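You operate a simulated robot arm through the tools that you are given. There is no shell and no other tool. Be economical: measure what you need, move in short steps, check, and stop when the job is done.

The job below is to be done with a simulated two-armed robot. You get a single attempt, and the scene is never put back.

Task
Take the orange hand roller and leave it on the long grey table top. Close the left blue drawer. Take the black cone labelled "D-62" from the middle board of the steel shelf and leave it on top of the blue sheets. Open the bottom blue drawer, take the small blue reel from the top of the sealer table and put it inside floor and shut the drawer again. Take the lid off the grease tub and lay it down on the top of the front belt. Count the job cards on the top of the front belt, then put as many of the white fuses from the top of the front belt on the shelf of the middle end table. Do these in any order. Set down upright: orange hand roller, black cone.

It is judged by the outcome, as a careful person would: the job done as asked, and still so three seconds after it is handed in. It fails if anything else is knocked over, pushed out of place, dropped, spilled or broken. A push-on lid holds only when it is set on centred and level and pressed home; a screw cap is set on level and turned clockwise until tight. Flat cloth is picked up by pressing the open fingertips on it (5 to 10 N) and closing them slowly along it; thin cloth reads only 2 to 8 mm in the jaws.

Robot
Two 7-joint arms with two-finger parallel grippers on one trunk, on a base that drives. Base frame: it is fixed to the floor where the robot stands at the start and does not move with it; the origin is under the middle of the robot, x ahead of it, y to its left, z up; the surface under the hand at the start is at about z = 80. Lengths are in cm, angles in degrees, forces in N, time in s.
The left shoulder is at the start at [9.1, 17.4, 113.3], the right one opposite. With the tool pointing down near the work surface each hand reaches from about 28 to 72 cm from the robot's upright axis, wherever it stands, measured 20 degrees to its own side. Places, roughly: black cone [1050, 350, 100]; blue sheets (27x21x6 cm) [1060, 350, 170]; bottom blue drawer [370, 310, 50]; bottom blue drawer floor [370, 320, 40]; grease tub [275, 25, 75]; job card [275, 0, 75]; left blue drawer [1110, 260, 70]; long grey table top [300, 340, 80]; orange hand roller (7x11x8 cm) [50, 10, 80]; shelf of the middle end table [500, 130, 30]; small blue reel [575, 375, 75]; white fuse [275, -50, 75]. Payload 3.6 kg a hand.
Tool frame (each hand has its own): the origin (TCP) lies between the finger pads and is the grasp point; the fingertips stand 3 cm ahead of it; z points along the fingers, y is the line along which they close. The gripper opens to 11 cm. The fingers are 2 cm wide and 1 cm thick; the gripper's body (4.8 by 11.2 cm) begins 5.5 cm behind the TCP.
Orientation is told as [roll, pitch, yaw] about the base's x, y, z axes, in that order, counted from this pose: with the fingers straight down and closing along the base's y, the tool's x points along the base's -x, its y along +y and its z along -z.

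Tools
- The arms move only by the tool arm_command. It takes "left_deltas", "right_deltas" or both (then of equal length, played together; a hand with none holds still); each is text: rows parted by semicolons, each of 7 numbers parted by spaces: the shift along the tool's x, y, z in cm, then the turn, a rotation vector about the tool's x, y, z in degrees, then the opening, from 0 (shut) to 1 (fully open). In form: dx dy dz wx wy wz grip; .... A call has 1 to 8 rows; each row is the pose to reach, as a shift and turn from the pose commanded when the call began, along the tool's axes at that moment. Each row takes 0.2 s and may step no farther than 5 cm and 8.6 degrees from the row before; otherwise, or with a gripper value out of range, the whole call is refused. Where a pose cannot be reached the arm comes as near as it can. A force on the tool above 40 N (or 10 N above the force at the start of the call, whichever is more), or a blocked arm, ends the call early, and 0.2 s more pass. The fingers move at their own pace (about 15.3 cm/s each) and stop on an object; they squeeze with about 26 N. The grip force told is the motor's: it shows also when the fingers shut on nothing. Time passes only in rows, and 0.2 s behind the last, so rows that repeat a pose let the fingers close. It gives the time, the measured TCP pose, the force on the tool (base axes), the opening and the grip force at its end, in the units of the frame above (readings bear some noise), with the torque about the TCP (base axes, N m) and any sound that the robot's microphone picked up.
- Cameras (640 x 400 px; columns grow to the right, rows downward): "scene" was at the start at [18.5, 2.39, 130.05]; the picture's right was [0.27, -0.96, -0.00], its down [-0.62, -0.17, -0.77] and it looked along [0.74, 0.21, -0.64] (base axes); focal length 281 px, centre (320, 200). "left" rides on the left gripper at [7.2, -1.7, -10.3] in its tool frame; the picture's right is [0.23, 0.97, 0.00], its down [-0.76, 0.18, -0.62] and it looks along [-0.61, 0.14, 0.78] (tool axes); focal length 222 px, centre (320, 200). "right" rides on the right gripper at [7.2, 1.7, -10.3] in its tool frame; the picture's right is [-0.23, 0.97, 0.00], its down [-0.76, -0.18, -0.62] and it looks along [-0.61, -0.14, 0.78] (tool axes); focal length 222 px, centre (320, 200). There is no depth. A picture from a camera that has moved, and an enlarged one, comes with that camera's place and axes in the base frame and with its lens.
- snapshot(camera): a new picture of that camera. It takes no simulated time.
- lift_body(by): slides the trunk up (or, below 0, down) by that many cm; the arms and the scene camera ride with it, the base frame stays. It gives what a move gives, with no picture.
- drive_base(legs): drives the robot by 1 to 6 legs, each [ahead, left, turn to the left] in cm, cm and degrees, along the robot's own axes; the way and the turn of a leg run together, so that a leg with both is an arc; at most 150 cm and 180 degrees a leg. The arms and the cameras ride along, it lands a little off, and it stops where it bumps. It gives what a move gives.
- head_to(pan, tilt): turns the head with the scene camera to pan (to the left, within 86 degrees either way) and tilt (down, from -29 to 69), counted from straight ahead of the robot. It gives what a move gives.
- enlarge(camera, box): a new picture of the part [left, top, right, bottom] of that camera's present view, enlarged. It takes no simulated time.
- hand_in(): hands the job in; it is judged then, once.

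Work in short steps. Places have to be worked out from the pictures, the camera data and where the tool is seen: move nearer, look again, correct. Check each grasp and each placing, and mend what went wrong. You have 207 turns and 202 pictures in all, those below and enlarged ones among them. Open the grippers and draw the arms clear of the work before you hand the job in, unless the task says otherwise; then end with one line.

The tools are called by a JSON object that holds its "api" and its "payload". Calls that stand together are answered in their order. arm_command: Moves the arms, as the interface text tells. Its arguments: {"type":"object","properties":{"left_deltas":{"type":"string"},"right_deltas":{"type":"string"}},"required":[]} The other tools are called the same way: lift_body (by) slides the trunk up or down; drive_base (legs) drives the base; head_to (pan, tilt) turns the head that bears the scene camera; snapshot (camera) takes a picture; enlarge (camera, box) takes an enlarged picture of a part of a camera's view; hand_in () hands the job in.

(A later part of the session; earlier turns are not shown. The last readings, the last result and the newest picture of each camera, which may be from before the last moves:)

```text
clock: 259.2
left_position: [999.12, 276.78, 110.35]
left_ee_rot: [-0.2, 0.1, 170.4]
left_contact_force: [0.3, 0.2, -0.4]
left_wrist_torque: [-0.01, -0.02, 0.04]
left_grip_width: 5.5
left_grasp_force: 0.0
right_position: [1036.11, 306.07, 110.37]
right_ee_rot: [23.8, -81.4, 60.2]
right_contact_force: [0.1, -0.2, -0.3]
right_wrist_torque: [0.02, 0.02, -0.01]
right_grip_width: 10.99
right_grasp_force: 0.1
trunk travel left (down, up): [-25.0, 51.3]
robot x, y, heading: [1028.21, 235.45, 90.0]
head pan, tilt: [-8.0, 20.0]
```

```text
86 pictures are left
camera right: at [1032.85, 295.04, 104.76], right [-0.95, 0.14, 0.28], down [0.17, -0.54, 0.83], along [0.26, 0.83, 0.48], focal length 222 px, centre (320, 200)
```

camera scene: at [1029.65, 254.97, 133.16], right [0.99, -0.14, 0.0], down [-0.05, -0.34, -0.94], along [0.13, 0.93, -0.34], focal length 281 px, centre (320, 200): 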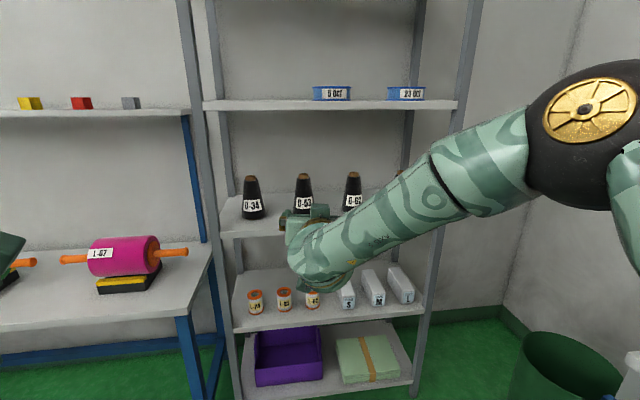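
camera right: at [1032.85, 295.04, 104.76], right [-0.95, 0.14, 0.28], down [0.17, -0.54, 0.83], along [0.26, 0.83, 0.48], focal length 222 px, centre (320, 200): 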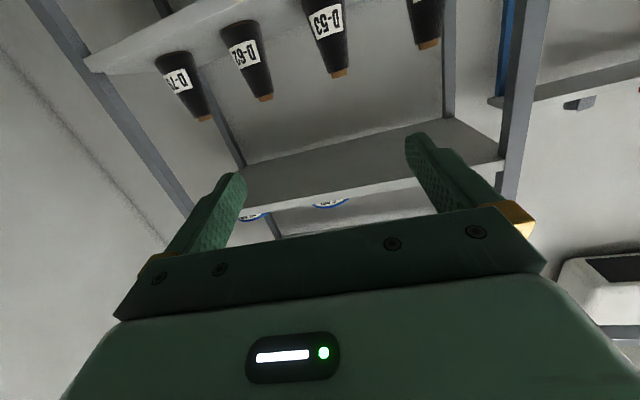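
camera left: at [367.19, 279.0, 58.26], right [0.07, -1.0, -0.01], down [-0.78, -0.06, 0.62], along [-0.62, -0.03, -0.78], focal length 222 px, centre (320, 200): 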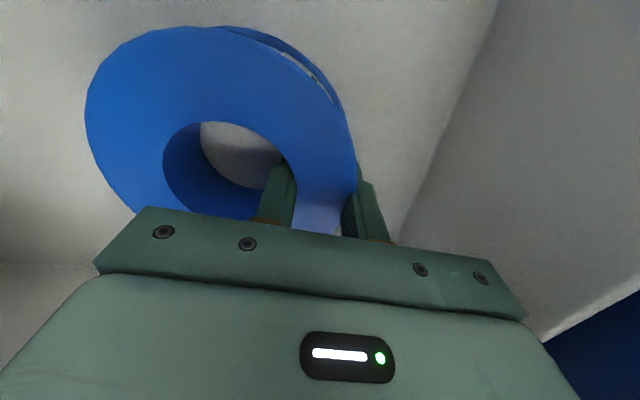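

The arm is well extended now. Re-triangulating with three views, D-62 stands at about (1057, 357), base z≈91, top z≈106. I move in front of it: ahead 33, right 18.

{"api": "drive_base", "payload": {"legs": [[33, -18, 0]]}}

{"api": "snapshot", "payload": {"camera": "right"}}

{"api": "snapshot", "payload": {"camera": "scene"}}

```text
clock: 261.6
left_position: [1016.58, 310.27, 110.42]
left_ee_rot: [0.0, 0.1, 170.6]
left_contact_force: [0.3, 0.3, 0.4]
left_wrist_torque: [-0.04, 0.01, 0.0]
left_grip_width: 5.51
left_grasp_force: 0.0
right_position: [1053.74, 339.59, 110.25]
right_ee_rot: [23.7, -81.4, 60.4]
right_contact_force: [0.3, 0.3, -0.2]
right_wrist_torque: [-0.02, 0.02, 0.02]
right_grip_width: 10.98
right_grasp_force: 0.0
trunk travel left (down, up): [-25.0, 51.3]
robot x, y, heading: [1045.91, 269.19, 90.1]
head pan, tilt: [-8.0, 20.0]
```

```text
85 pictures are left
camera right: at [1050.47, 328.62, 104.7], right [-0.95, 0.13, 0.28], down [0.17, -0.53, 0.83], along [0.26, 0.83, 0.48], focal length 222 px, centre (320, 200)
```

right: 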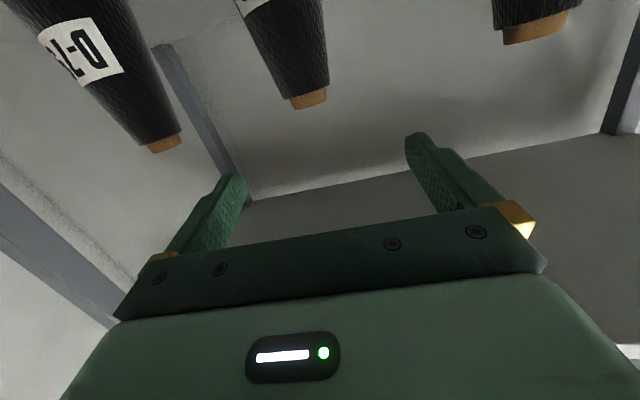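

```text
84 pictures are left
camera scene: at [1047.38, 288.53, 133.15], right [0.99, -0.14, 0.0], down [-0.05, -0.34, -0.94], along [0.13, 0.93, -0.34], focal length 281 px, centre (320, 200)
```

scene: 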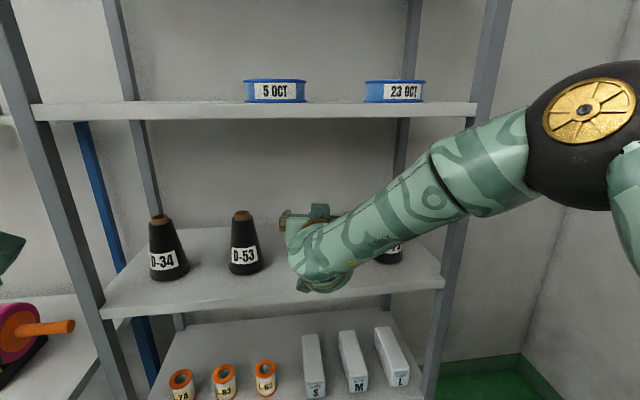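

D-62's top shows at about (1056.6, 357, 106.5). I lower about 5 cm and advance to straddle it, checking midway.

{"api": "arm_command", "payload": {"right_deltas": "2.5 -0.8 0.3 0 0 0 1;4.9 -1.4 0.7 0 0 0 1;4.9 -1.4 4.5 0 0 0 1;4.9 -1.4 8.5 0 0 0 1;4.9 -1.4 11 0 0 0 1;4.9 -1.4 11 0 0 0 1"}}

{"api": "snapshot", "payload": {"camera": "right"}}

{"api": "enlarge", "payload": {"camera": "scene", "box": [200, 180, 440, 300]}}

```text
clock: 263.1
left_position: [1016.6, 310.06, 110.45]
left_ee_rot: [-0.2, 0.2, 170.7]
left_contact_force: [0.0, -0.1, 1.0]
left_wrist_torque: [0.0, -0.01, -0.01]
left_grip_width: 5.5
left_grasp_force: 0.0
right_position: [1055.88, 349.55, 103.86]
right_ee_rot: [22.6, -81.2, 61.4]
right_contact_force: [0.1, 0.1, 0.8]
right_wrist_torque: [-0.01, -0.03, -0.01]
right_grip_width: 11.02
right_grasp_force: 0.1
right hand out of reach, approached as far as the arm can: row 1, 2, 3, 4
trunk travel left (down, up): [-25.0, 51.3]
robot x, y, heading: [1046.14, 269.02, 90.6]
head pan, tilt: [-8.0, 20.0]
```

```text
83 pictures are left
camera right: at [1052.49, 338.51, 98.51], right [-0.95, 0.14, 0.28], down [0.17, -0.53, 0.83], along [0.26, 0.84, 0.48], focal length 222 px, centre (320, 200)
```

right: 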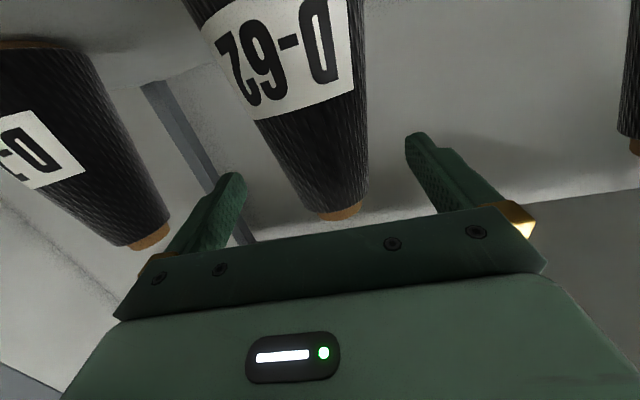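

```text
2.67 times, centred on (320, 240) of scene
camera zoom: at [1047.32, 288.43, 133.17], right [0.99, -0.14, 0.0], down [-0.05, -0.34, -0.94], along [0.13, 0.93, -0.34], focal length 750 px, centre (320, 93)
```

zoom: 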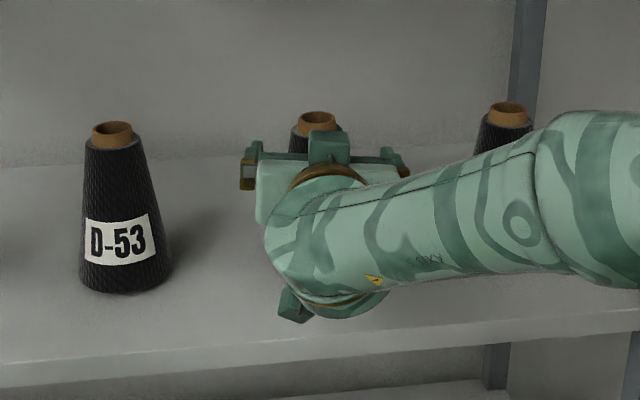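

The cone is centred between the fingers, its axis about 2.5 cm ahead of the TCP. I advance that and close.

{"api": "arm_command", "payload": {"right_deltas": "0 0.3 1.3 0 0 0 1;0 0.3 2.7 0 0 0 1;0 0.3 2.7 0 0 0 0.6;0 0.3 2.7 0 0 0 0.3;0 0.3 2.7 0 0 0 0;0 0.3 2.7 0 0 0 0"}}

{"api": "snapshot", "payload": {"camera": "right"}}

```text
clock: 264.4
left_position: [1016.66, 310.2, 110.37]
left_ee_rot: [0.0, 0.1, 170.5]
left_contact_force: [0.2, 0.4, -0.4]
left_wrist_torque: [0.02, 0.0, -0.01]
left_grip_width: 5.49
left_grasp_force: 0.1
right_position: [1055.69, 352.17, 103.5]
right_ee_rot: [23.7, -81.4, 60.4]
right_contact_force: [-0.8, 0.7, 0.5]
right_wrist_torque: [0.1, -0.11, 0.01]
right_grip_width: 5.82
right_grasp_force: 26.0
trunk travel left (down, up): [-25.0, 51.3]
robot x, y, heading: [1045.98, 268.92, 90.3]
head pan, tilt: [-8.0, 20.0]
```

```text
81 pictures are left
camera right: at [1052.53, 341.2, 97.96], right [-0.95, 0.13, 0.28], down [0.17, -0.53, 0.83], along [0.26, 0.83, 0.48], focal length 222 px, centre (320, 200)
```

right: 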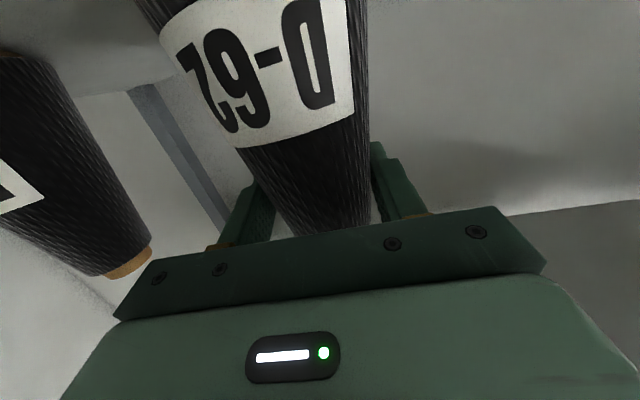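

Grip is firm (5.8 cm). I lift 3 cm with the trunk and back straight out of the shelf.

{"api": "lift_body", "payload": {"by": 4}}

{"api": "drive_base", "payload": {"legs": [[-33, 0, 0]]}}

{"api": "snapshot", "payload": {"camera": "scene"}}

```text
clock: 265.3
left_position: [1016.67, 310.25, 114.36]
left_ee_rot: [-0.1, 0.1, 170.6]
left_contact_force: [1.0, 1.1, 0.0]
left_wrist_torque: [0.0, -0.02, 0.02]
left_grip_width: 5.53
left_grasp_force: 0.1
right_position: [1055.77, 352.41, 107.4]
right_ee_rot: [23.4, -81.4, 60.7]
right_contact_force: [0.6, 0.5, -3.8]
right_wrist_torque: [0.02, 0.01, 0.02]
right_grip_width: 5.79
right_grasp_force: 25.5
trunk travel left (down, up): [-29.0, 47.3]
robot x, y, heading: [1045.78, 269.01, 90.2]
head pan, tilt: [-8.0, 20.0]
```

```text
clock: 267.5
left_position: [1016.73, 276.99, 114.34]
left_ee_rot: [-0.1, 0.1, 170.6]
left_contact_force: [0.1, -0.4, 0.2]
left_wrist_torque: [0.01, 0.03, -0.01]
left_grip_width: 5.51
left_grasp_force: 0.0
right_position: [1055.77, 319.11, 107.45]
right_ee_rot: [23.8, -81.4, 60.5]
right_contact_force: [-1.6, -0.3, -1.7]
right_wrist_torque: [-0.02, 0.01, -0.01]
right_grip_width: 5.8
right_grasp_force: 26.1
trunk travel left (down, up): [-29.0, 47.3]
robot x, y, heading: [1046.32, 235.35, 90.3]
head pan, tilt: [-8.0, 20.0]
```

```text
80 pictures are left
camera scene: at [1047.49, 253.42, 137.28], right [0.99, -0.13, 0.0], down [-0.05, -0.34, -0.94], along [0.13, 0.93, -0.34], focal length 281 px, centre (320, 200)
```

scene: 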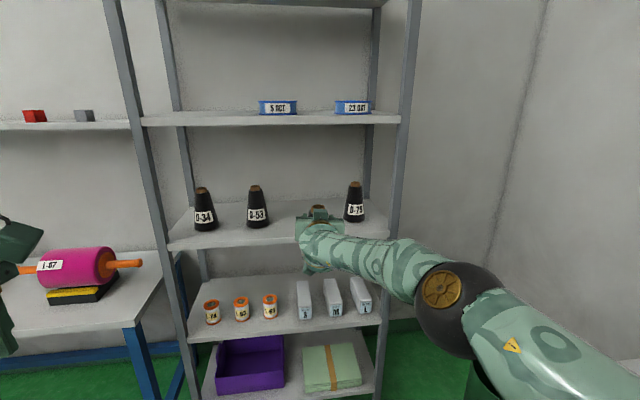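

D-62 is out, upright. Now I raise the trunk almost fully and then the hand to sheet height, clear of the shelf.

{"api": "lift_body", "payload": {"by": 46}}

{"api": "arm_command", "payload": {"right_deltas": "-4.4 0.3 -0.6 0 0 0 0;-8.8 0.5 -1.2 0 0 0 0;-13.2 0.8 -1.8 0 0 0 0;-17.6 1.1 -2.4 0 0 0 0;-22 1.3 -3 0 0 0 0;-26.4 1.6 -3.7 0 0 0 0;-30.8 1.9 -4.3 0 0 0 0;-34 2.1 -4.7 0 0 0 0"}}

{"api": "head_to", "payload": {"pan": -5, "tilt": 10}}

{"api": "snapshot", "payload": {"camera": "scene"}}

```text
refused: 46 is not a number from -40 to 40
```

```text
clock: 269.3
left_position: [1016.78, 276.91, 114.41]
left_ee_rot: [0.0, 0.1, 170.6]
left_contact_force: [0.0, -0.6, -0.1]
left_wrist_torque: [0.0, 0.08, 0.02]
left_grip_width: 5.52
left_grasp_force: 0.0
right_position: [1059.1, 316.29, 137.73]
right_ee_rot: [24.0, -81.2, 60.1]
right_contact_force: [-0.6, -0.5, -2.5]
right_wrist_torque: [-0.01, -0.03, 0.02]
right_grip_width: 5.78
right_grasp_force: 25.7
right hand out of reach, approached as far as the arm can: row 5, 6, 7, 8
trunk travel left (down, up): [-29.0, 47.3]
robot x, y, heading: [1046.36, 235.82, 90.2]
head pan, tilt: [-8.0, 20.0]
```

```text
clock: 270.0
left_position: [1016.83, 277.0, 114.32]
left_ee_rot: [-0.1, 0.1, 170.5]
left_contact_force: [0.1, -0.2, 0.1]
left_wrist_torque: [0.04, 0.01, 0.01]
left_grip_width: 5.53
left_grasp_force: 0.0
right_position: [1058.99, 316.52, 137.77]
right_ee_rot: [23.5, -81.4, 60.7]
right_contact_force: [0.5, -0.8, -2.8]
right_wrist_torque: [-0.02, 0.01, 0.0]
right_grip_width: 5.79
right_grasp_force: 26.4
trunk travel left (down, up): [-29.0, 47.3]
robot x, y, heading: [1046.12, 235.91, 90.3]
head pan, tilt: [-5.0, 10.0]
```

```text
79 pictures are left
camera scene: at [1047.0, 253.57, 138.88], right [1.0, -0.08, 0.0], down [-0.01, -0.17, -0.98], along [0.08, 0.98, -0.18], focal length 281 px, centre (320, 200)
```

scene: 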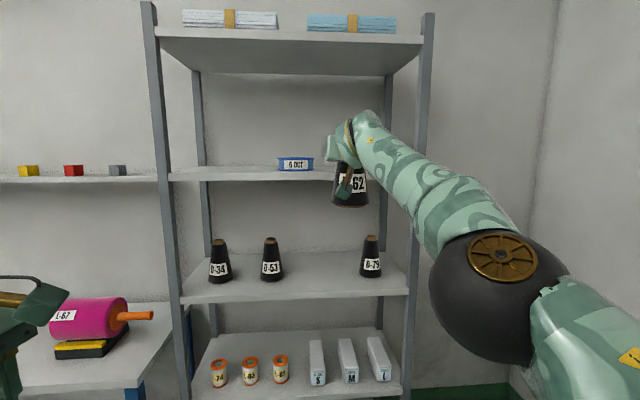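

The arm is at its upward limit here; the trunk gives the rest. I raise it fully and then draw the hand in slightly while raising it further.

{"api": "lift_body", "payload": {"by": 40}}

{"api": "lift_body", "payload": {"by": 7}}

{"api": "arm_command", "payload": {"right_deltas": "-1 0 -2.5 0 0 0 0;-2.5 0 -5 0 0 0 0;-5 0.2 -7 0 0 0 0;-7.5 0.4 -8.5 0 0 0 0;-10 0.6 -9.5 0 0 0 0;-10 0.6 -9.5 0 0 0 0"}}

{"api": "head_to", "payload": {"pan": -5, "tilt": 15}}

{"api": "snapshot", "payload": {"camera": "scene"}}

```text
clock: 273.8
left_position: [1016.85, 277.01, 154.3]
left_ee_rot: [-0.1, 0.1, 170.8]
left_contact_force: [0.5, 1.2, 0.5]
left_wrist_torque: [-0.02, -0.01, 0.0]
left_grip_width: 5.51
left_grasp_force: 0.1
right_position: [1059.04, 307.82, 187.32]
right_ee_rot: [88.4, -85.5, -3.7]
right_contact_force: [-0.1, -1.1, -3.9]
right_wrist_torque: [-0.01, 0.0, -0.02]
right_grip_width: 5.8
right_grasp_force: 26.0
trunk travel left (down, up): [-69.0, 7.3]
robot x, y, heading: [1046.1, 235.6, 90.3]
head pan, tilt: [-5.0, 10.0]
```

```text
clock: 274.9
left_position: [1016.74, 277.0, 161.3]
left_ee_rot: [-0.1, 0.1, 170.7]
left_contact_force: [-0.2, 0.0, -0.5]
left_wrist_torque: [-0.01, 0.01, 0.01]
left_grip_width: 5.49
left_grasp_force: 0.0
right_position: [1058.99, 307.72, 194.26]
right_ee_rot: [88.2, -85.7, -3.9]
right_contact_force: [-0.2, 0.3, -2.4]
right_wrist_torque: [0.0, 0.02, -0.02]
right_grip_width: 5.79
right_grasp_force: 26.2
trunk travel left (down, up): [-76.0, 0.3]
robot x, y, heading: [1046.54, 235.52, 90.5]
head pan, tilt: [-5.0, 10.0]
```

```text
clock: 276.3
left_position: [1016.72, 277.03, 161.38]
left_ee_rot: [-0.2, 0.2, 170.6]
left_contact_force: [0.6, 0.2, -0.1]
left_wrist_torque: [-0.04, 0.01, -0.01]
left_grip_width: 5.49
left_grasp_force: 0.1
right_position: [1058.11, 298.3, 204.27]
right_ee_rot: [88.0, -85.7, -3.4]
right_contact_force: [-1.1, 0.2, -2.6]
right_wrist_torque: [0.02, -0.01, 0.03]
right_grip_width: 5.82
right_grasp_force: 26.0
trunk travel left (down, up): [-76.0, 0.3]
robot x, y, heading: [1046.49, 236.05, 90.5]
head pan, tilt: [-5.0, 10.0]
```

```text
clock: 277.0
left_position: [1016.73, 277.06, 161.42]
left_ee_rot: [-0.1, 0.1, 170.6]
left_contact_force: [0.2, 0.1, -0.5]
left_wrist_torque: [-0.01, -0.03, -0.01]
left_grip_width: 5.5
left_grasp_force: 0.1
right_position: [1058.06, 298.29, 204.34]
right_ee_rot: [88.3, -85.7, -3.8]
right_contact_force: [-0.5, 0.2, -2.7]
right_wrist_torque: [0.02, -0.01, 0.01]
right_grip_width: 5.82
right_grasp_force: 26.2
trunk travel left (down, up): [-76.0, 0.3]
robot x, y, heading: [1046.03, 235.5, 90.1]
head pan, tilt: [-5.0, 15.0]
```

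```text
78 pictures are left
camera scene: at [1047.02, 246.32, 185.35], right [1.0, -0.08, 0.0], down [-0.02, -0.26, -0.97], along [0.08, 0.96, -0.26], focal length 281 px, centre (320, 200)
```

scene: 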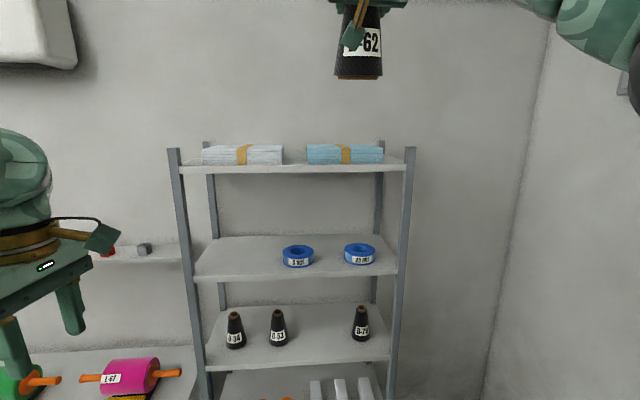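

Now the hand is high enough (z≈204). I zoom in on the sheets to find their top and edges.

{"api": "enlarge", "payload": {"camera": "scene", "box": [280, 120, 424, 200]}}

{"api": "enlarge", "payload": {"camera": "scene", "box": [290, 0, 430, 90]}}

```text
4.44 times, centred on (352, 160) of scene
camera zoom: at [1047.02, 246.32, 185.35], right [1.0, -0.08, 0.0], down [-0.02, -0.26, -0.97], along [0.08, 0.96, -0.26], focal length 1250 px, centre (178, 378)
```

zoom: 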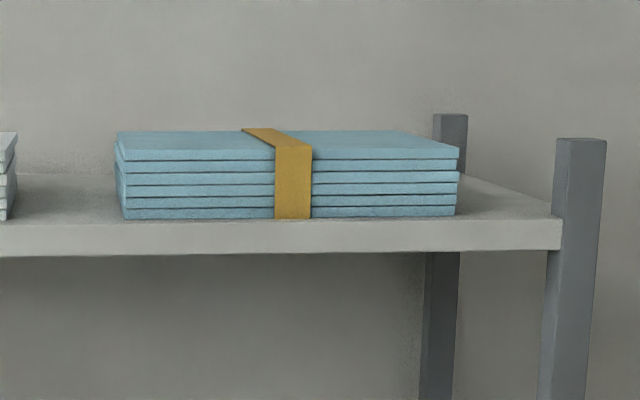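

```text
4.44 times, centred on (360, 45) of scene
camera zoom: at [1047.02, 246.32, 185.35], right [1.0, -0.08, 0.0], down [-0.02, -0.26, -0.97], along [0.08, 0.96, -0.26], focal length 1250 px, centre (142, 889)
```

zoom: 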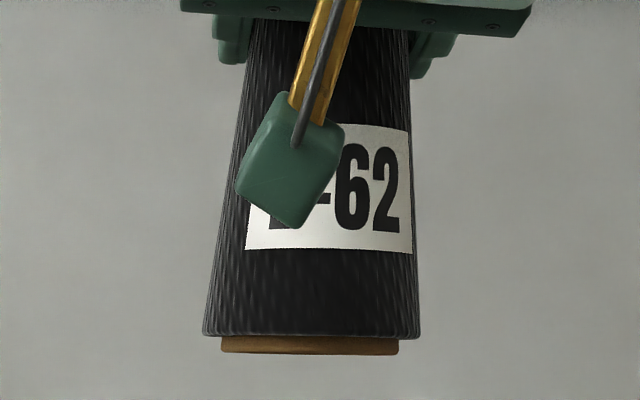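

Sheets occupy about x 1051–1078, y 346–367, top z≈177. I level the hand back (8° pitch), then drive to bring the cone over the sheets at a safe height.

{"api": "arm_command", "payload": {"right_deltas": "0 0 0 0 4 0 0;0 0 0 0 8 0 0;0 0 0 0 8 0 0"}}

{"api": "drive_base", "payload": {"legs": [[30, -5, 0]]}}

{"api": "head_to", "payload": {"pan": -8, "tilt": 5}}

{"api": "snapshot", "payload": {"camera": "scene"}}

{"api": "snapshot", "payload": {"camera": "right"}}

```text
clock: 277.8
left_position: [1016.68, 277.03, 161.34]
left_ee_rot: [-0.1, 0.1, 170.6]
left_contact_force: [-0.8, -1.0, 0.1]
left_wrist_torque: [0.03, 0.0, -0.01]
left_grip_width: 5.51
left_grasp_force: 0.0
right_position: [1058.51, 297.95, 203.7]
right_ee_rot: [27.8, -80.8, 57.1]
right_contact_force: [-0.1, 0.1, -3.0]
right_wrist_torque: [0.0, -0.02, 0.01]
right_grip_width: 5.8
right_grasp_force: 25.9
right hand out of reach, approached as far as the arm can: row 2, 3
trunk travel left (down, up): [-76.0, 0.3]
robot x, y, heading: [1046.2, 236.05, 90.2]
head pan, tilt: [-5.0, 15.0]
```

```text
clock: 279.8
left_position: [1021.54, 306.61, 161.46]
left_ee_rot: [-0.2, 0.1, 170.7]
left_contact_force: [0.4, 0.3, 0.9]
left_wrist_torque: [0.02, -0.02, 0.04]
left_grip_width: 5.51
left_grasp_force: 0.1
right_position: [1063.03, 327.55, 203.86]
right_ee_rot: [28.3, -80.9, 56.6]
right_contact_force: [0.6, 0.0, -3.1]
right_wrist_torque: [0.01, -0.01, -0.04]
right_grip_width: 5.78
right_grasp_force: 26.0
trunk travel left (down, up): [-76.0, 0.3]
robot x, y, heading: [1050.72, 265.3, 90.4]
head pan, tilt: [-5.0, 15.0]
```

```text
clock: 280.5
left_position: [1021.55, 306.76, 161.48]
left_ee_rot: [-0.2, 0.1, 170.7]
left_contact_force: [0.0, 0.6, 0.7]
left_wrist_torque: [-0.01, 0.0, 0.01]
left_grip_width: 5.48
left_grasp_force: 0.0
right_position: [1063.21, 327.75, 203.77]
right_ee_rot: [28.1, -80.9, 56.7]
right_contact_force: [-0.9, -0.2, -1.5]
right_wrist_torque: [-0.04, -0.01, -0.02]
right_grip_width: 5.78
right_grasp_force: 26.6
trunk travel left (down, up): [-76.0, 0.3]
robot x, y, heading: [1050.99, 265.65, 90.4]
head pan, tilt: [-8.0, 5.0]
```

```text
75 pictures are left
camera scene: at [1052.31, 275.89, 186.97], right [0.99, -0.13, 0.0], down [-0.01, -0.09, -1.0], along [0.13, 0.99, -0.09], focal length 281 px, centre (320, 200)
```

scene: 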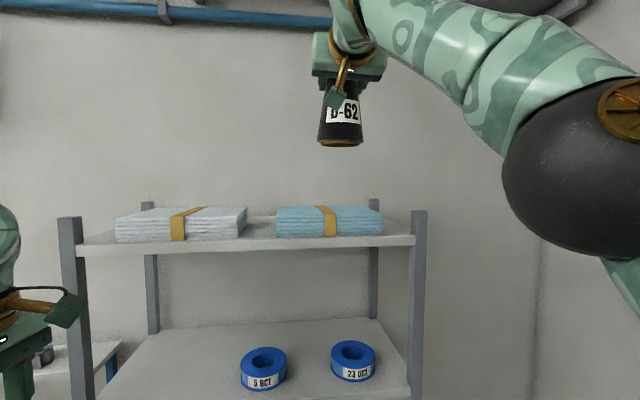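

```text
74 pictures are left
camera right: at [1059.96, 316.74, 198.32], right [-0.95, 0.12, 0.3], down [0.19, -0.53, 0.83], along [0.26, 0.84, 0.48], focal length 222 px, centre (320, 200)
```

right: 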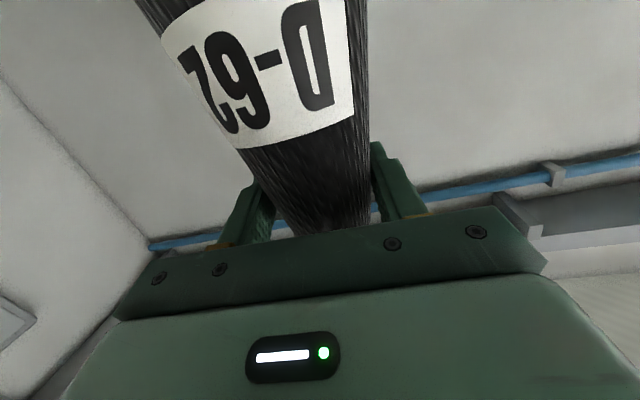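

Both views put the sheets' top at z≈177, front edge y≈343–346, centre x≈1064. The cone's bottom is at z≈192.5. I drive ahead 24 cm.

{"api": "drive_base", "payload": {"legs": [[24, 0, -0.3]]}}

{"api": "head_to", "payload": {"pan": -15, "tilt": 8}}

{"api": "snapshot", "payload": {"camera": "scene"}}

```text
clock: 282.3
left_position: [1021.54, 330.13, 161.58]
left_ee_rot: [-0.4, 0.0, 170.6]
left_contact_force: [0.2, 0.0, 0.4]
left_wrist_torque: [0.05, -0.02, 0.0]
left_grip_width: 5.5
left_grasp_force: 0.1
right_position: [1063.14, 351.05, 203.85]
right_ee_rot: [28.6, -81.0, 56.1]
right_contact_force: [0.0, -0.1, -2.9]
right_wrist_torque: [0.01, -0.01, 0.0]
right_grip_width: 5.78
right_grasp_force: 26.2
trunk travel left (down, up): [-76.0, 0.3]
robot x, y, heading: [1050.61, 289.34, 90.5]
head pan, tilt: [-8.0, 5.0]
```

```text
clock: 283.0
left_position: [1021.47, 330.36, 161.57]
left_ee_rot: [-0.2, 0.2, 170.6]
left_contact_force: [0.0, 0.0, -1.0]
left_wrist_torque: [0.03, 0.0, -0.03]
left_grip_width: 5.51
left_grasp_force: 0.0
right_position: [1063.09, 351.3, 203.95]
right_ee_rot: [28.4, -80.9, 56.4]
right_contact_force: [-0.8, -0.4, -3.4]
right_wrist_torque: [-0.02, -0.02, -0.02]
right_grip_width: 5.83
right_grasp_force: 26.0
trunk travel left (down, up): [-76.0, 0.3]
robot x, y, heading: [1050.98, 289.06, 90.3]
head pan, tilt: [-15.0, 8.0]
```

```text
73 pictures are left
camera scene: at [1053.31, 299.33, 186.5], right [0.97, -0.25, 0.0], down [-0.04, -0.13, -0.99], along [0.25, 0.96, -0.14], focal length 281 px, centre (320, 200)
```

scene: 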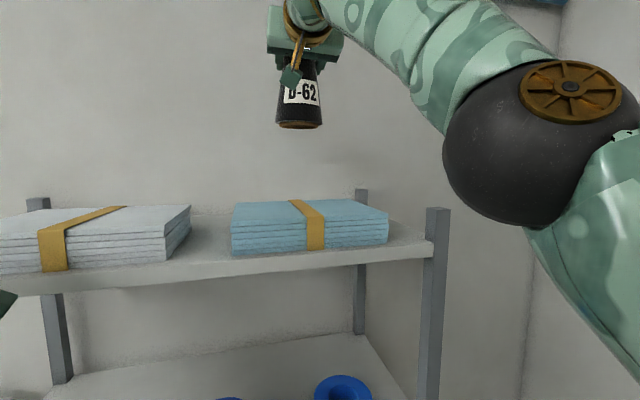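

The cone is over the sheets. I reach 4 cm further in, then lower the trunk 13 cm.

{"api": "arm_command", "payload": {"right_deltas": "0 0 2 0 0 0 0;0 0 4 0 0 0 0;0 0 4 0 0 0 0"}}

{"api": "lift_body", "payload": {"by": -12}}

{"api": "snapshot", "payload": {"camera": "scene"}}

{"api": "snapshot", "payload": {"camera": "right"}}

```text
clock: 283.8
left_position: [1021.35, 330.65, 161.49]
left_ee_rot: [-0.2, 0.1, 170.5]
left_contact_force: [0.0, 0.4, 0.4]
left_wrist_torque: [-0.02, -0.04, 0.02]
left_grip_width: 5.51
left_grasp_force: 0.1
right_position: [1063.49, 353.3, 202.17]
right_ee_rot: [28.0, -80.9, 56.8]
right_contact_force: [0.0, 0.1, -3.3]
right_wrist_torque: [0.01, 0.01, 0.0]
right_grip_width: 5.8
right_grasp_force: 26.4
right hand out of reach, approached as far as the arm can: row 1, 2, 3
trunk travel left (down, up): [-76.0, 0.3]
robot x, y, heading: [1050.62, 289.31, 90.4]
head pan, tilt: [-15.0, 8.0]
```

```text
clock: 285.3
left_position: [1021.46, 330.55, 149.37]
left_ee_rot: [-0.2, 0.1, 170.6]
left_contact_force: [0.2, 0.3, 0.2]
left_wrist_torque: [-0.01, -0.01, 0.01]
left_grip_width: 5.5
left_grasp_force: 0.0
right_position: [1063.52, 353.18, 190.32]
right_ee_rot: [28.3, -80.9, 56.4]
right_contact_force: [0.3, -0.3, -3.4]
right_wrist_torque: [0.0, -0.05, -0.01]
right_grip_width: 5.79
right_grasp_force: 26.5
trunk travel left (down, up): [-64.0, 12.3]
robot x, y, heading: [1050.77, 289.53, 90.1]
head pan, tilt: [-15.0, 8.0]
```

```text
72 pictures are left
camera scene: at [1053.32, 299.71, 174.52], right [0.97, -0.25, 0.0], down [-0.04, -0.14, -0.99], along [0.25, 0.96, -0.14], focal length 281 px, centre (320, 200)
```

scene: 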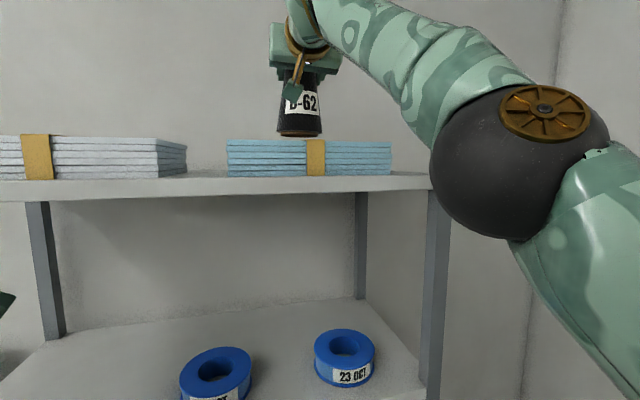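

```text
71 pictures are left
camera right: at [1060.34, 342.26, 184.93], right [-0.95, 0.12, 0.3], down [0.19, -0.53, 0.83], along [0.26, 0.84, 0.48], focal length 222 px, centre (320, 200)
```

right: 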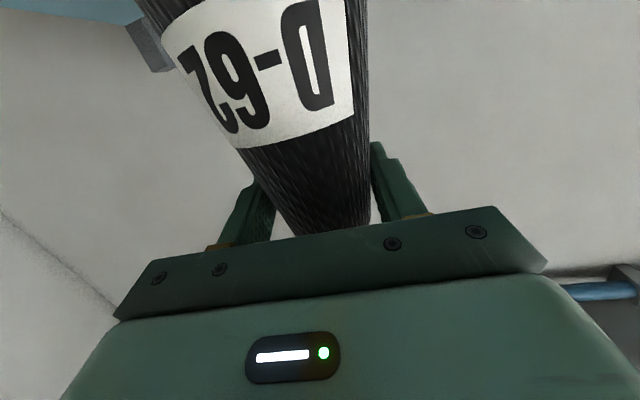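

The cone's bottom is about 1–2 cm above the sheets. I lower in 1 cm steps, watching the force.

{"api": "lift_body", "payload": {"by": -1}}

{"api": "lift_body", "payload": {"by": -0.6}}

```text
clock: 285.9
left_position: [1021.44, 330.54, 148.43]
left_ee_rot: [-0.1, 0.1, 170.6]
left_contact_force: [-0.7, -0.3, 0.3]
left_wrist_torque: [0.02, -0.03, 0.02]
left_grip_width: 5.5
left_grasp_force: 0.1
right_position: [1063.53, 353.38, 189.3]
right_ee_rot: [28.2, -80.9, 56.6]
right_contact_force: [-0.7, 0.1, -2.5]
right_wrist_torque: [-0.01, 0.0, -0.01]
right_grip_width: 5.81
right_grasp_force: 25.6
trunk travel left (down, up): [-63.0, 13.3]
robot x, y, heading: [1051.26, 289.44, 90.5]
head pan, tilt: [-15.0, 8.0]
```

```text
clock: 286.4
left_position: [1021.47, 330.43, 147.88]
left_ee_rot: [-0.3, 0.2, 170.6]
left_contact_force: [-0.1, -0.5, 0.7]
left_wrist_torque: [0.0, 0.01, 0.01]
left_grip_width: 5.52
left_grasp_force: 0.0
right_position: [1063.49, 353.25, 188.95]
right_ee_rot: [28.6, -81.3, 56.4]
right_contact_force: [-1.8, 3.1, 12.0]
right_wrist_torque: [0.46, -0.46, 0.14]
right_grip_width: 5.79
right_grasp_force: 25.9
trunk travel left (down, up): [-62.4, 13.9]
robot x, y, heading: [1051.22, 289.32, 90.6]
head pan, tilt: [-15.0, 8.0]
```

Contact (12 N up). I open the fingers and check before retreating.

{"api": "arm_command", "payload": {"right_deltas": "0 0 0 0 0 0 0.55;0 0 0 0 0 0 0.7;0 0 0 0 0 0 1;0 0 0 0 0 0 1"}}

{"api": "snapshot", "payload": {"camera": "right"}}

{"api": "enlarge", "payload": {"camera": "scene", "box": [200, 20, 424, 200]}}

```text
clock: 287.4
left_position: [1021.37, 330.57, 147.84]
left_ee_rot: [-0.2, 0.1, 170.6]
left_contact_force: [0.2, 1.5, -0.7]
left_wrist_torque: [0.01, 0.03, 0.03]
left_grip_width: 5.49
left_grasp_force: 0.0
right_position: [1063.49, 353.34, 188.74]
right_ee_rot: [28.3, -80.9, 56.6]
right_contact_force: [-0.3, -0.6, -0.9]
right_wrist_torque: [0.02, -0.02, 0.01]
right_grip_width: 11.01
right_grasp_force: 0.1
trunk travel left (down, up): [-62.4, 13.9]
robot x, y, heading: [1050.72, 289.34, 90.2]
head pan, tilt: [-15.0, 8.0]
```

```text
70 pictures are left
camera right: at [1060.31, 342.24, 183.31], right [-0.95, 0.12, 0.3], down [0.19, -0.53, 0.83], along [0.26, 0.84, 0.48], focal length 222 px, centre (320, 200)
```

right: 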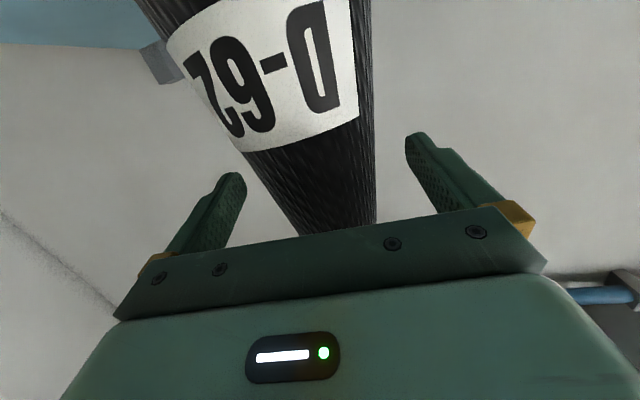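

```text
2.22 times, centred on (312, 110) of scene
camera zoom: at [1053.3, 299.75, 172.91], right [0.97, -0.25, 0.0], down [-0.04, -0.14, -0.99], along [0.25, 0.96, -0.14], focal length 625 px, centre (338, 400)
```

zoom: 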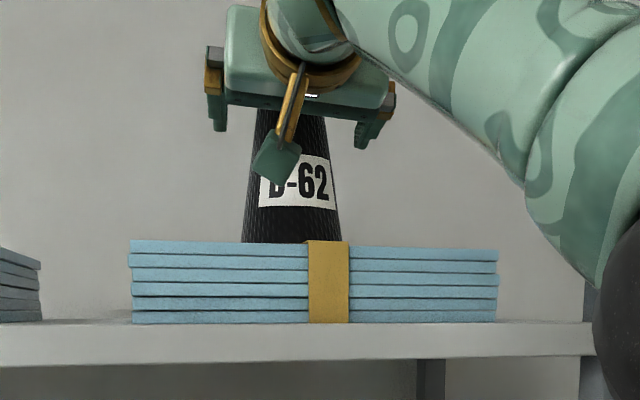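

D-62 stands upright on the blue sheets. I back straight out.

{"api": "drive_base", "payload": {"legs": [[-55, 0, 0]]}}

{"api": "head_to", "payload": {"pan": -8, "tilt": 8}}

{"api": "snapshot", "payload": {"camera": "scene"}}

```text
clock: 290.6
left_position: [1021.88, 275.85, 147.83]
left_ee_rot: [-0.1, 0.1, 170.4]
left_contact_force: [-0.2, 0.2, 0.2]
left_wrist_torque: [0.0, 0.01, 0.02]
left_grip_width: 5.5
left_grasp_force: 0.1
right_position: [1063.96, 298.39, 188.73]
right_ee_rot: [28.1, -80.9, 56.6]
right_contact_force: [0.4, 0.3, -0.2]
right_wrist_torque: [0.02, 0.02, 0.01]
right_grip_width: 11.0
right_grasp_force: 0.0
trunk travel left (down, up): [-62.4, 13.9]
robot x, y, heading: [1051.1, 234.34, 89.9]
head pan, tilt: [-15.0, 8.0]
```

```text
clock: 291.2
left_position: [1021.79, 275.6, 147.68]
left_ee_rot: [-0.2, 0.2, 170.3]
left_contact_force: [0.5, -0.1, 0.0]
left_wrist_torque: [0.02, -0.01, 0.02]
left_grip_width: 5.49
left_grasp_force: 0.0
right_position: [1063.94, 298.24, 188.77]
right_ee_rot: [28.2, -80.9, 56.5]
right_contact_force: [0.8, 0.0, 0.2]
right_wrist_torque: [-0.02, 0.0, -0.04]
right_grip_width: 10.99
right_grasp_force: 0.0
trunk travel left (down, up): [-62.4, 13.9]
robot x, y, heading: [1051.09, 234.5, 89.9]
head pan, tilt: [-8.0, 8.0]
```

```text
68 pictures are left
camera scene: at [1052.44, 244.96, 172.91], right [0.99, -0.14, 0.0], down [-0.02, -0.14, -0.99], along [0.14, 0.98, -0.14], focal length 281 px, centre (320, 200)
```

scene: 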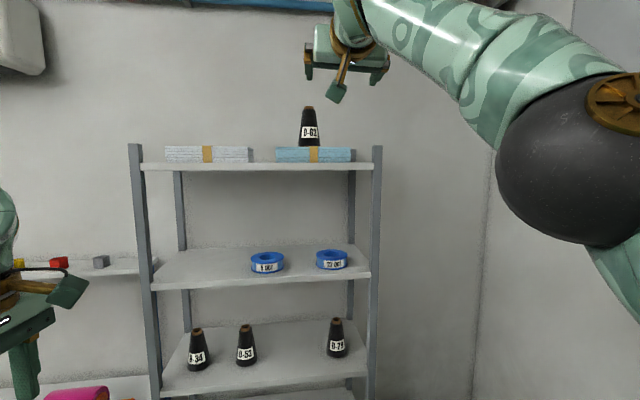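

Good. Now the drawer table: I lower the trunk and look to the right.

{"api": "lift_body", "payload": {"by": -40}}

{"api": "drive_base", "payload": {"legs": [[-25, 30, 0], [0, 0, -90]]}}

{"api": "head_to", "payload": {"pan": 5, "tilt": 25}}

{"api": "snapshot", "payload": {"camera": "scene"}}

```text
clock: 295.1
left_position: [1021.84, 275.57, 107.78]
left_ee_rot: [-0.2, 0.0, 170.5]
left_contact_force: [0.4, 1.1, -0.3]
left_wrist_torque: [0.03, 0.03, 0.01]
left_grip_width: 5.49
left_grasp_force: 0.0
right_position: [1063.97, 298.1, 148.74]
right_ee_rot: [28.4, -80.9, 56.2]
right_contact_force: [-0.9, 0.4, -0.5]
right_wrist_torque: [0.03, 0.0, -0.01]
right_grip_width: 10.99
right_grasp_force: 0.1
trunk travel left (down, up): [-22.4, 53.9]
robot x, y, heading: [1050.98, 234.49, 90.0]
head pan, tilt: [-8.0, 8.0]
```

```text
clock: 301.4
left_position: [1062.76, 238.01, 107.8]
left_ee_rot: [-0.2, -0.1, 79.5]
left_contact_force: [0.2, 0.3, 1.2]
left_wrist_torque: [0.01, 0.02, 0.0]
left_grip_width: 5.49
left_grasp_force: 0.1
right_position: [1084.57, 195.48, 148.77]
right_ee_rot: [28.1, -80.9, -34.5]
right_contact_force: [-1.0, -0.1, -0.3]
right_wrist_torque: [0.01, -0.01, -0.02]
right_grip_width: 11.0
right_grasp_force: 0.0
trunk travel left (down, up): [-22.4, 53.9]
robot x, y, heading: [1021.27, 209.93, -0.8]
head pan, tilt: [-8.0, 8.0]
```

```text
clock: 302.2
left_position: [1062.71, 237.94, 107.71]
left_ee_rot: [-0.2, 0.0, 79.5]
left_contact_force: [-0.6, -0.4, -0.3]
left_wrist_torque: [0.04, -0.02, -0.01]
left_grip_width: 5.48
left_grasp_force: 0.1
right_position: [1084.6, 195.47, 148.84]
right_ee_rot: [28.1, -80.9, -34.5]
right_contact_force: [-0.5, -1.0, -0.4]
right_wrist_torque: [0.01, 0.0, 0.02]
right_grip_width: 10.99
right_grasp_force: 0.1
trunk travel left (down, up): [-22.4, 53.9]
robot x, y, heading: [1020.87, 209.66, -0.8]
head pan, tilt: [5.0, 25.0]
```

```text
67 pictures are left
camera scene: at [1041.83, 210.05, 129.67], right [0.07, -1.0, 0.0], down [-0.42, -0.03, -0.91], along [0.9, 0.07, -0.42], focal length 281 px, centre (320, 200)
```

scene: 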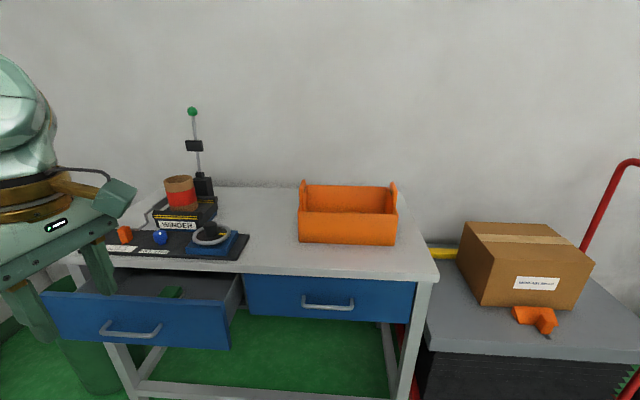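

The left drawer is out about 10 cm (panel front x≈1096, y 238–290, z 58–75, handle at z≈63). The right hand already points forward; I lower trunk and hand with fingers closed to push the panel above its handle.

{"api": "lift_body", "payload": {"by": -20}}

{"api": "arm_command", "payload": {"right_deltas": "4.7 0.7 0.5 0 2 0 0;9.4 1.4 1 0 4 0 0;14.1 2.1 1.6 0 6 0 0;18.8 2.8 2.2 0 8 0 0;23.5 3.5 2.7 0 10 0 0;28.2 4.2 3.3 0 12 0 0;32.9 4.9 3.8 0 14 0 0;37.6 5.6 4.4 0 16 0 0"}}

{"api": "snapshot", "payload": {"camera": "scene"}}

```text
clock: 304.4
left_position: [1062.63, 237.98, 87.75]
left_ee_rot: [-0.4, 0.0, 79.5]
left_contact_force: [-0.5, 0.4, 0.1]
left_wrist_torque: [0.0, 0.01, 0.01]
left_grip_width: 5.49
left_grasp_force: 0.0
right_position: [1084.51, 195.47, 128.81]
right_ee_rot: [28.6, -80.9, -34.8]
right_contact_force: [-1.3, -0.6, 0.0]
right_wrist_torque: [0.0, 0.0, 0.02]
right_grip_width: 11.0
right_grasp_force: 0.1
trunk travel left (down, up): [-2.4, 73.9]
robot x, y, heading: [1020.92, 209.54, -0.9]
head pan, tilt: [5.0, 25.0]
```

```text
clock: 306.1
left_position: [1062.9, 238.11, 87.82]
left_ee_rot: [-0.3, 0.0, 79.5]
left_contact_force: [-0.1, 0.2, -0.6]
left_wrist_torque: [0.0, -0.01, 0.0]
left_grip_width: 5.49
left_grasp_force: 0.0
right_position: [1084.77, 203.71, 91.14]
right_ee_rot: [10.5, -65.6, -16.3]
right_contact_force: [0.2, 0.0, -0.3]
right_wrist_torque: [0.03, 0.01, 0.01]
right_grip_width: 0.0
right_grasp_force: 25.4
trunk travel left (down, up): [-2.4, 73.9]
robot x, y, heading: [1020.9, 209.33, -0.8]
head pan, tilt: [5.0, 25.0]
```

```text
66 pictures are left
camera scene: at [1053.83, 209.89, 108.31], right [0.07, -1.0, 0.0], down [-0.42, -0.03, -0.91], along [0.9, 0.07, -0.42], focal length 281 px, centre (320, 200)
```

scene: 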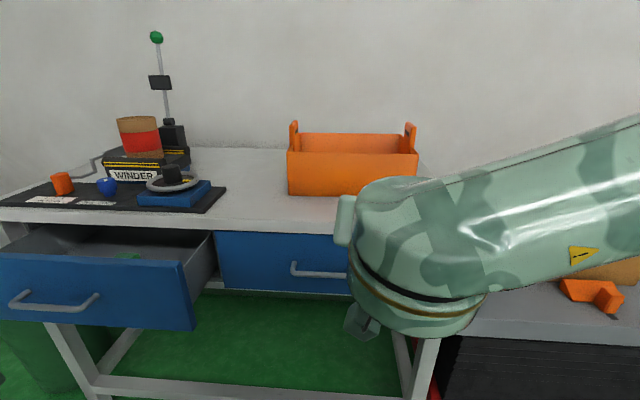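

I lower the fingertips to z≈71.5 (above the handle) and strafe left to the panel's middle.

{"api": "arm_command", "payload": {"right_deltas": "3.5 0.9 1.4 0 0 0 0;7 1.8 2.8 0 0 0 0;10.5 2.7 4.2 0 0 0 0;14 3.6 5.6 0 0 0 0;17.5 4.5 7 0 0 0 0;17.5 4.5 7 0 0 0 0"}}

{"api": "drive_base", "payload": {"legs": [[-10, 0, 0], [0, 52, 0.8]]}}

{"api": "snapshot", "payload": {"camera": "scene"}}

{"api": "snapshot", "payload": {"camera": "right"}}

```text
clock: 307.6
left_position: [1062.8, 238.07, 87.75]
left_ee_rot: [-0.1, 0.1, 79.5]
left_contact_force: [-0.1, -0.9, 0.7]
left_wrist_torque: [0.01, 0.01, 0.02]
left_grip_width: 5.5
left_grasp_force: 0.1
right_position: [1084.52, 209.95, 73.33]
right_ee_rot: [10.4, -65.6, -16.2]
right_contact_force: [-0.6, -0.2, 0.8]
right_wrist_torque: [-0.01, 0.0, 0.02]
right_grip_width: 0.0
right_grasp_force: 25.7
trunk travel left (down, up): [-2.4, 73.9]
robot x, y, heading: [1020.78, 209.71, -0.8]
head pan, tilt: [5.0, 25.0]
```

```text
clock: 311.4
left_position: [1052.27, 291.84, 87.85]
left_ee_rot: [-0.2, 0.1, 80.8]
left_contact_force: [0.6, 0.5, 0.1]
left_wrist_torque: [-0.01, -0.01, 0.0]
left_grip_width: 5.5
left_grasp_force: 0.0
right_position: [1074.83, 264.18, 73.27]
right_ee_rot: [10.4, -65.5, -14.8]
right_contact_force: [0.7, -0.5, 0.7]
right_wrist_torque: [0.01, -0.02, -0.06]
right_grip_width: 0.01
right_grasp_force: 26.1
trunk travel left (down, up): [-2.4, 73.9]
robot x, y, heading: [1011.58, 261.85, 0.5]
head pan, tilt: [5.0, 25.0]
```

```text
65 pictures are left
camera scene: at [1044.08, 263.45, 108.32], right [0.1, -1.0, 0.0], down [-0.42, -0.04, -0.91], along [0.9, 0.09, -0.42], focal length 281 px, centre (320, 200)
```

scene: 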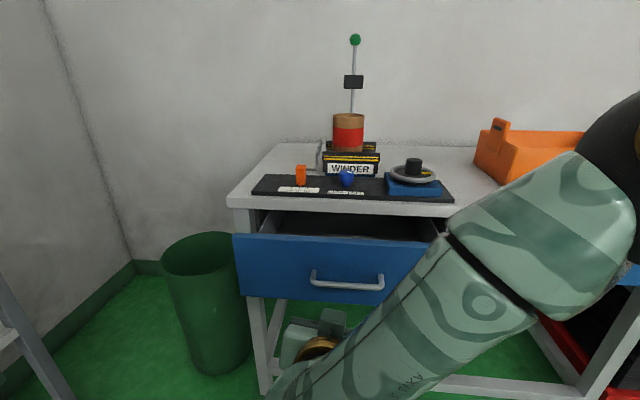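

```text
64 pictures are left
camera right: at [1062.61, 267.14, 71.09], right [0.18, 0.94, 0.28], down [-0.28, -0.22, 0.93], along [0.94, -0.25, 0.22], focal length 222 px, centre (320, 200)
```

right: 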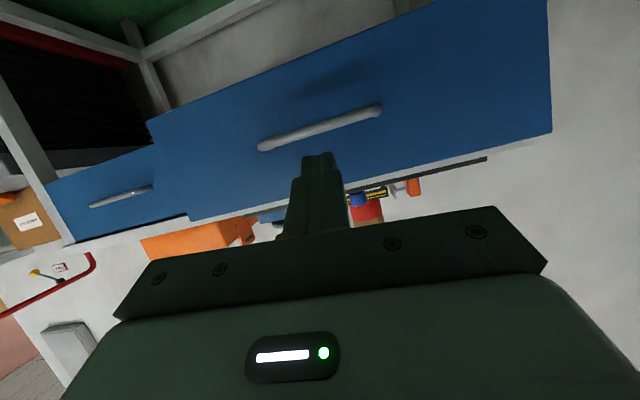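

The fingers are just above the handle, facing the panel. I drive ahead to push it in.

{"api": "drive_base", "payload": {"legs": [[20, 0, 0]]}}

{"api": "snapshot", "payload": {"camera": "scene"}}

```text
clock: 312.9
left_position: [1072.26, 292.06, 87.73]
left_ee_rot: [-0.1, 0.0, 80.9]
left_contact_force: [0.3, -0.9, -0.2]
left_wrist_torque: [0.04, 0.02, 0.03]
left_grip_width: 5.51
left_grasp_force: 0.1
right_position: [1094.66, 264.49, 73.19]
right_ee_rot: [10.4, -65.6, -14.7]
right_contact_force: [-0.5, -0.9, -0.6]
right_wrist_torque: [0.0, -0.03, -0.03]
right_grip_width: 0.0
right_grasp_force: 25.8
trunk travel left (down, up): [-2.4, 73.9]
robot x, y, heading: [1031.35, 262.26, 0.3]
head pan, tilt: [5.0, 25.0]
```

```text
63 pictures are left
camera scene: at [1064.03, 263.7, 108.3], right [0.1, -1.0, 0.0], down [-0.42, -0.04, -0.91], along [0.9, 0.09, -0.42], focal length 281 px, centre (320, 200)
```

scene: 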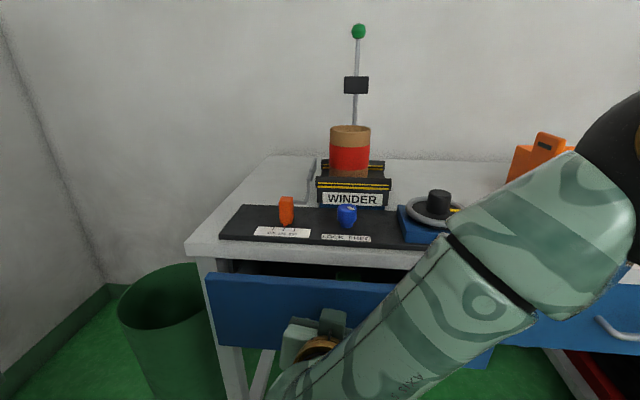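

It is moving in; a few centimetres remain. I push on.

{"api": "drive_base", "payload": {"legs": [[6, 0, 0]]}}

{"api": "drive_base", "payload": {"legs": [[4, 0, 0]]}}

{"api": "snapshot", "payload": {"camera": "scene"}}

```text
clock: 313.9
left_position: [1078.31, 292.12, 87.69]
left_ee_rot: [-0.1, 0.0, 81.0]
left_contact_force: [-0.1, 0.1, -0.7]
left_wrist_torque: [-0.01, 0.04, 0.02]
left_grip_width: 5.5
left_grasp_force: 0.0
right_position: [1100.76, 264.53, 73.16]
right_ee_rot: [10.4, -65.6, -14.6]
right_contact_force: [0.2, -0.1, 0.2]
right_wrist_torque: [0.0, 0.0, 0.0]
right_grip_width: 0.0
right_grasp_force: 25.9
trunk travel left (down, up): [-2.4, 73.9]
robot x, y, heading: [1037.51, 262.56, 0.6]
head pan, tilt: [5.0, 25.0]
```

```text
clock: 314.7
left_position: [1078.97, 291.99, 87.89]
left_ee_rot: [-0.4, -0.1, 80.9]
left_contact_force: [0.3, -0.2, -0.3]
left_wrist_torque: [-0.02, 0.0, -0.03]
left_grip_width: 5.52
left_grasp_force: 0.0
right_position: [1100.81, 264.58, 73.37]
right_ee_rot: [10.2, -65.3, -14.2]
right_contact_force: [-23.7, -3.7, 17.9]
right_wrist_torque: [-0.06, -0.54, -0.04]
right_grip_width: 0.01
right_grasp_force: 26.2
trunk travel left (down, up): [-2.4, 73.9]
robot x, y, heading: [1038.28, 262.76, 0.5]
head pan, tilt: [5.0, 25.0]
stopped in leg 1: the force on the tool passed its limit at 70 N (the readings are from after the stop); the commanded pose is now the measured one
```

```text
62 pictures are left
camera scene: at [1070.59, 263.67, 108.44], right [0.1, -1.0, 0.0], down [-0.42, -0.04, -0.91], along [0.9, 0.09, -0.42], focal length 281 px, centre (320, 200)
```

scene: 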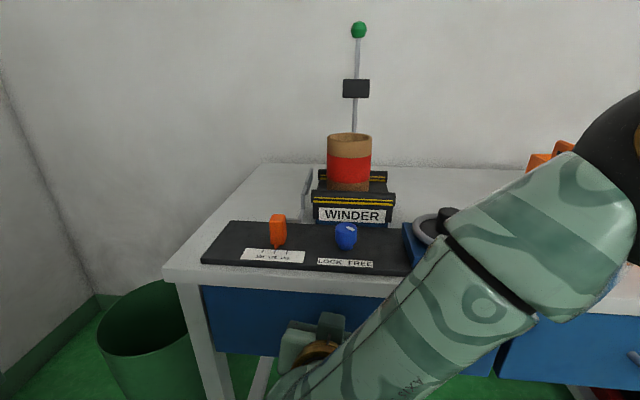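

The drawer hit its stop. I back off, raise the trunk and verify it.

{"api": "drive_base", "payload": {"legs": [[-45, -8, 0]]}}

{"api": "lift_body", "payload": {"by": 22}}

{"api": "snapshot", "payload": {"camera": "scene"}}

```text
clock: 317.4
left_position: [1033.49, 283.86, 87.73]
left_ee_rot: [-0.2, 0.0, 81.4]
left_contact_force: [-1.0, -0.3, -0.3]
left_wrist_torque: [0.04, -0.01, -0.01]
left_grip_width: 5.5
left_grasp_force: 0.0
right_position: [1055.72, 256.58, 72.97]
right_ee_rot: [9.9, -65.0, -13.4]
right_contact_force: [-0.4, 0.4, -0.1]
right_wrist_torque: [0.0, 0.04, 0.02]
right_grip_width: 0.0
right_grasp_force: 25.9
trunk travel left (down, up): [-2.4, 73.9]
robot x, y, heading: [992.79, 253.89, 1.2]
head pan, tilt: [5.0, 25.0]
```

```text
clock: 319.8
left_position: [1033.59, 284.0, 109.83]
left_ee_rot: [0.0, 0.1, 81.4]
left_contact_force: [-0.3, -0.3, 0.6]
left_wrist_torque: [0.02, 0.01, 0.01]
left_grip_width: 5.52
left_grasp_force: 0.1
right_position: [1055.88, 256.68, 94.84]
right_ee_rot: [9.7, -65.2, -13.4]
right_contact_force: [0.9, -0.2, 0.2]
right_wrist_torque: [-0.03, 0.0, 0.03]
right_grip_width: 0.01
right_grasp_force: 25.9
trunk travel left (down, up): [-24.4, 51.9]
robot x, y, heading: [992.63, 253.85, 1.2]
head pan, tilt: [5.0, 25.0]
```

```text
61 pictures are left
camera scene: at [1012.68, 255.26, 131.71], right [0.11, -0.99, 0.0], down [-0.42, -0.05, -0.91], along [0.9, 0.1, -0.42], focal length 281 px, centre (320, 200)
```

scene: 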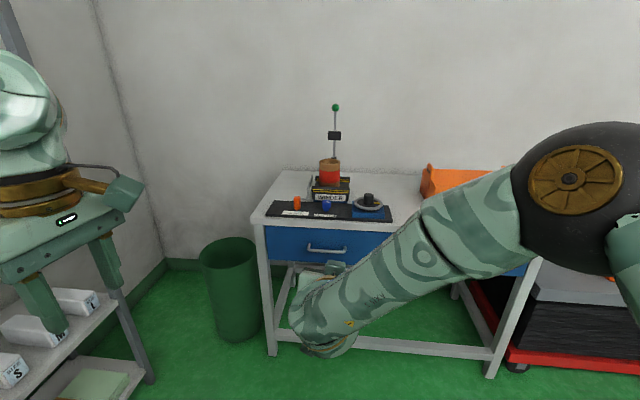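

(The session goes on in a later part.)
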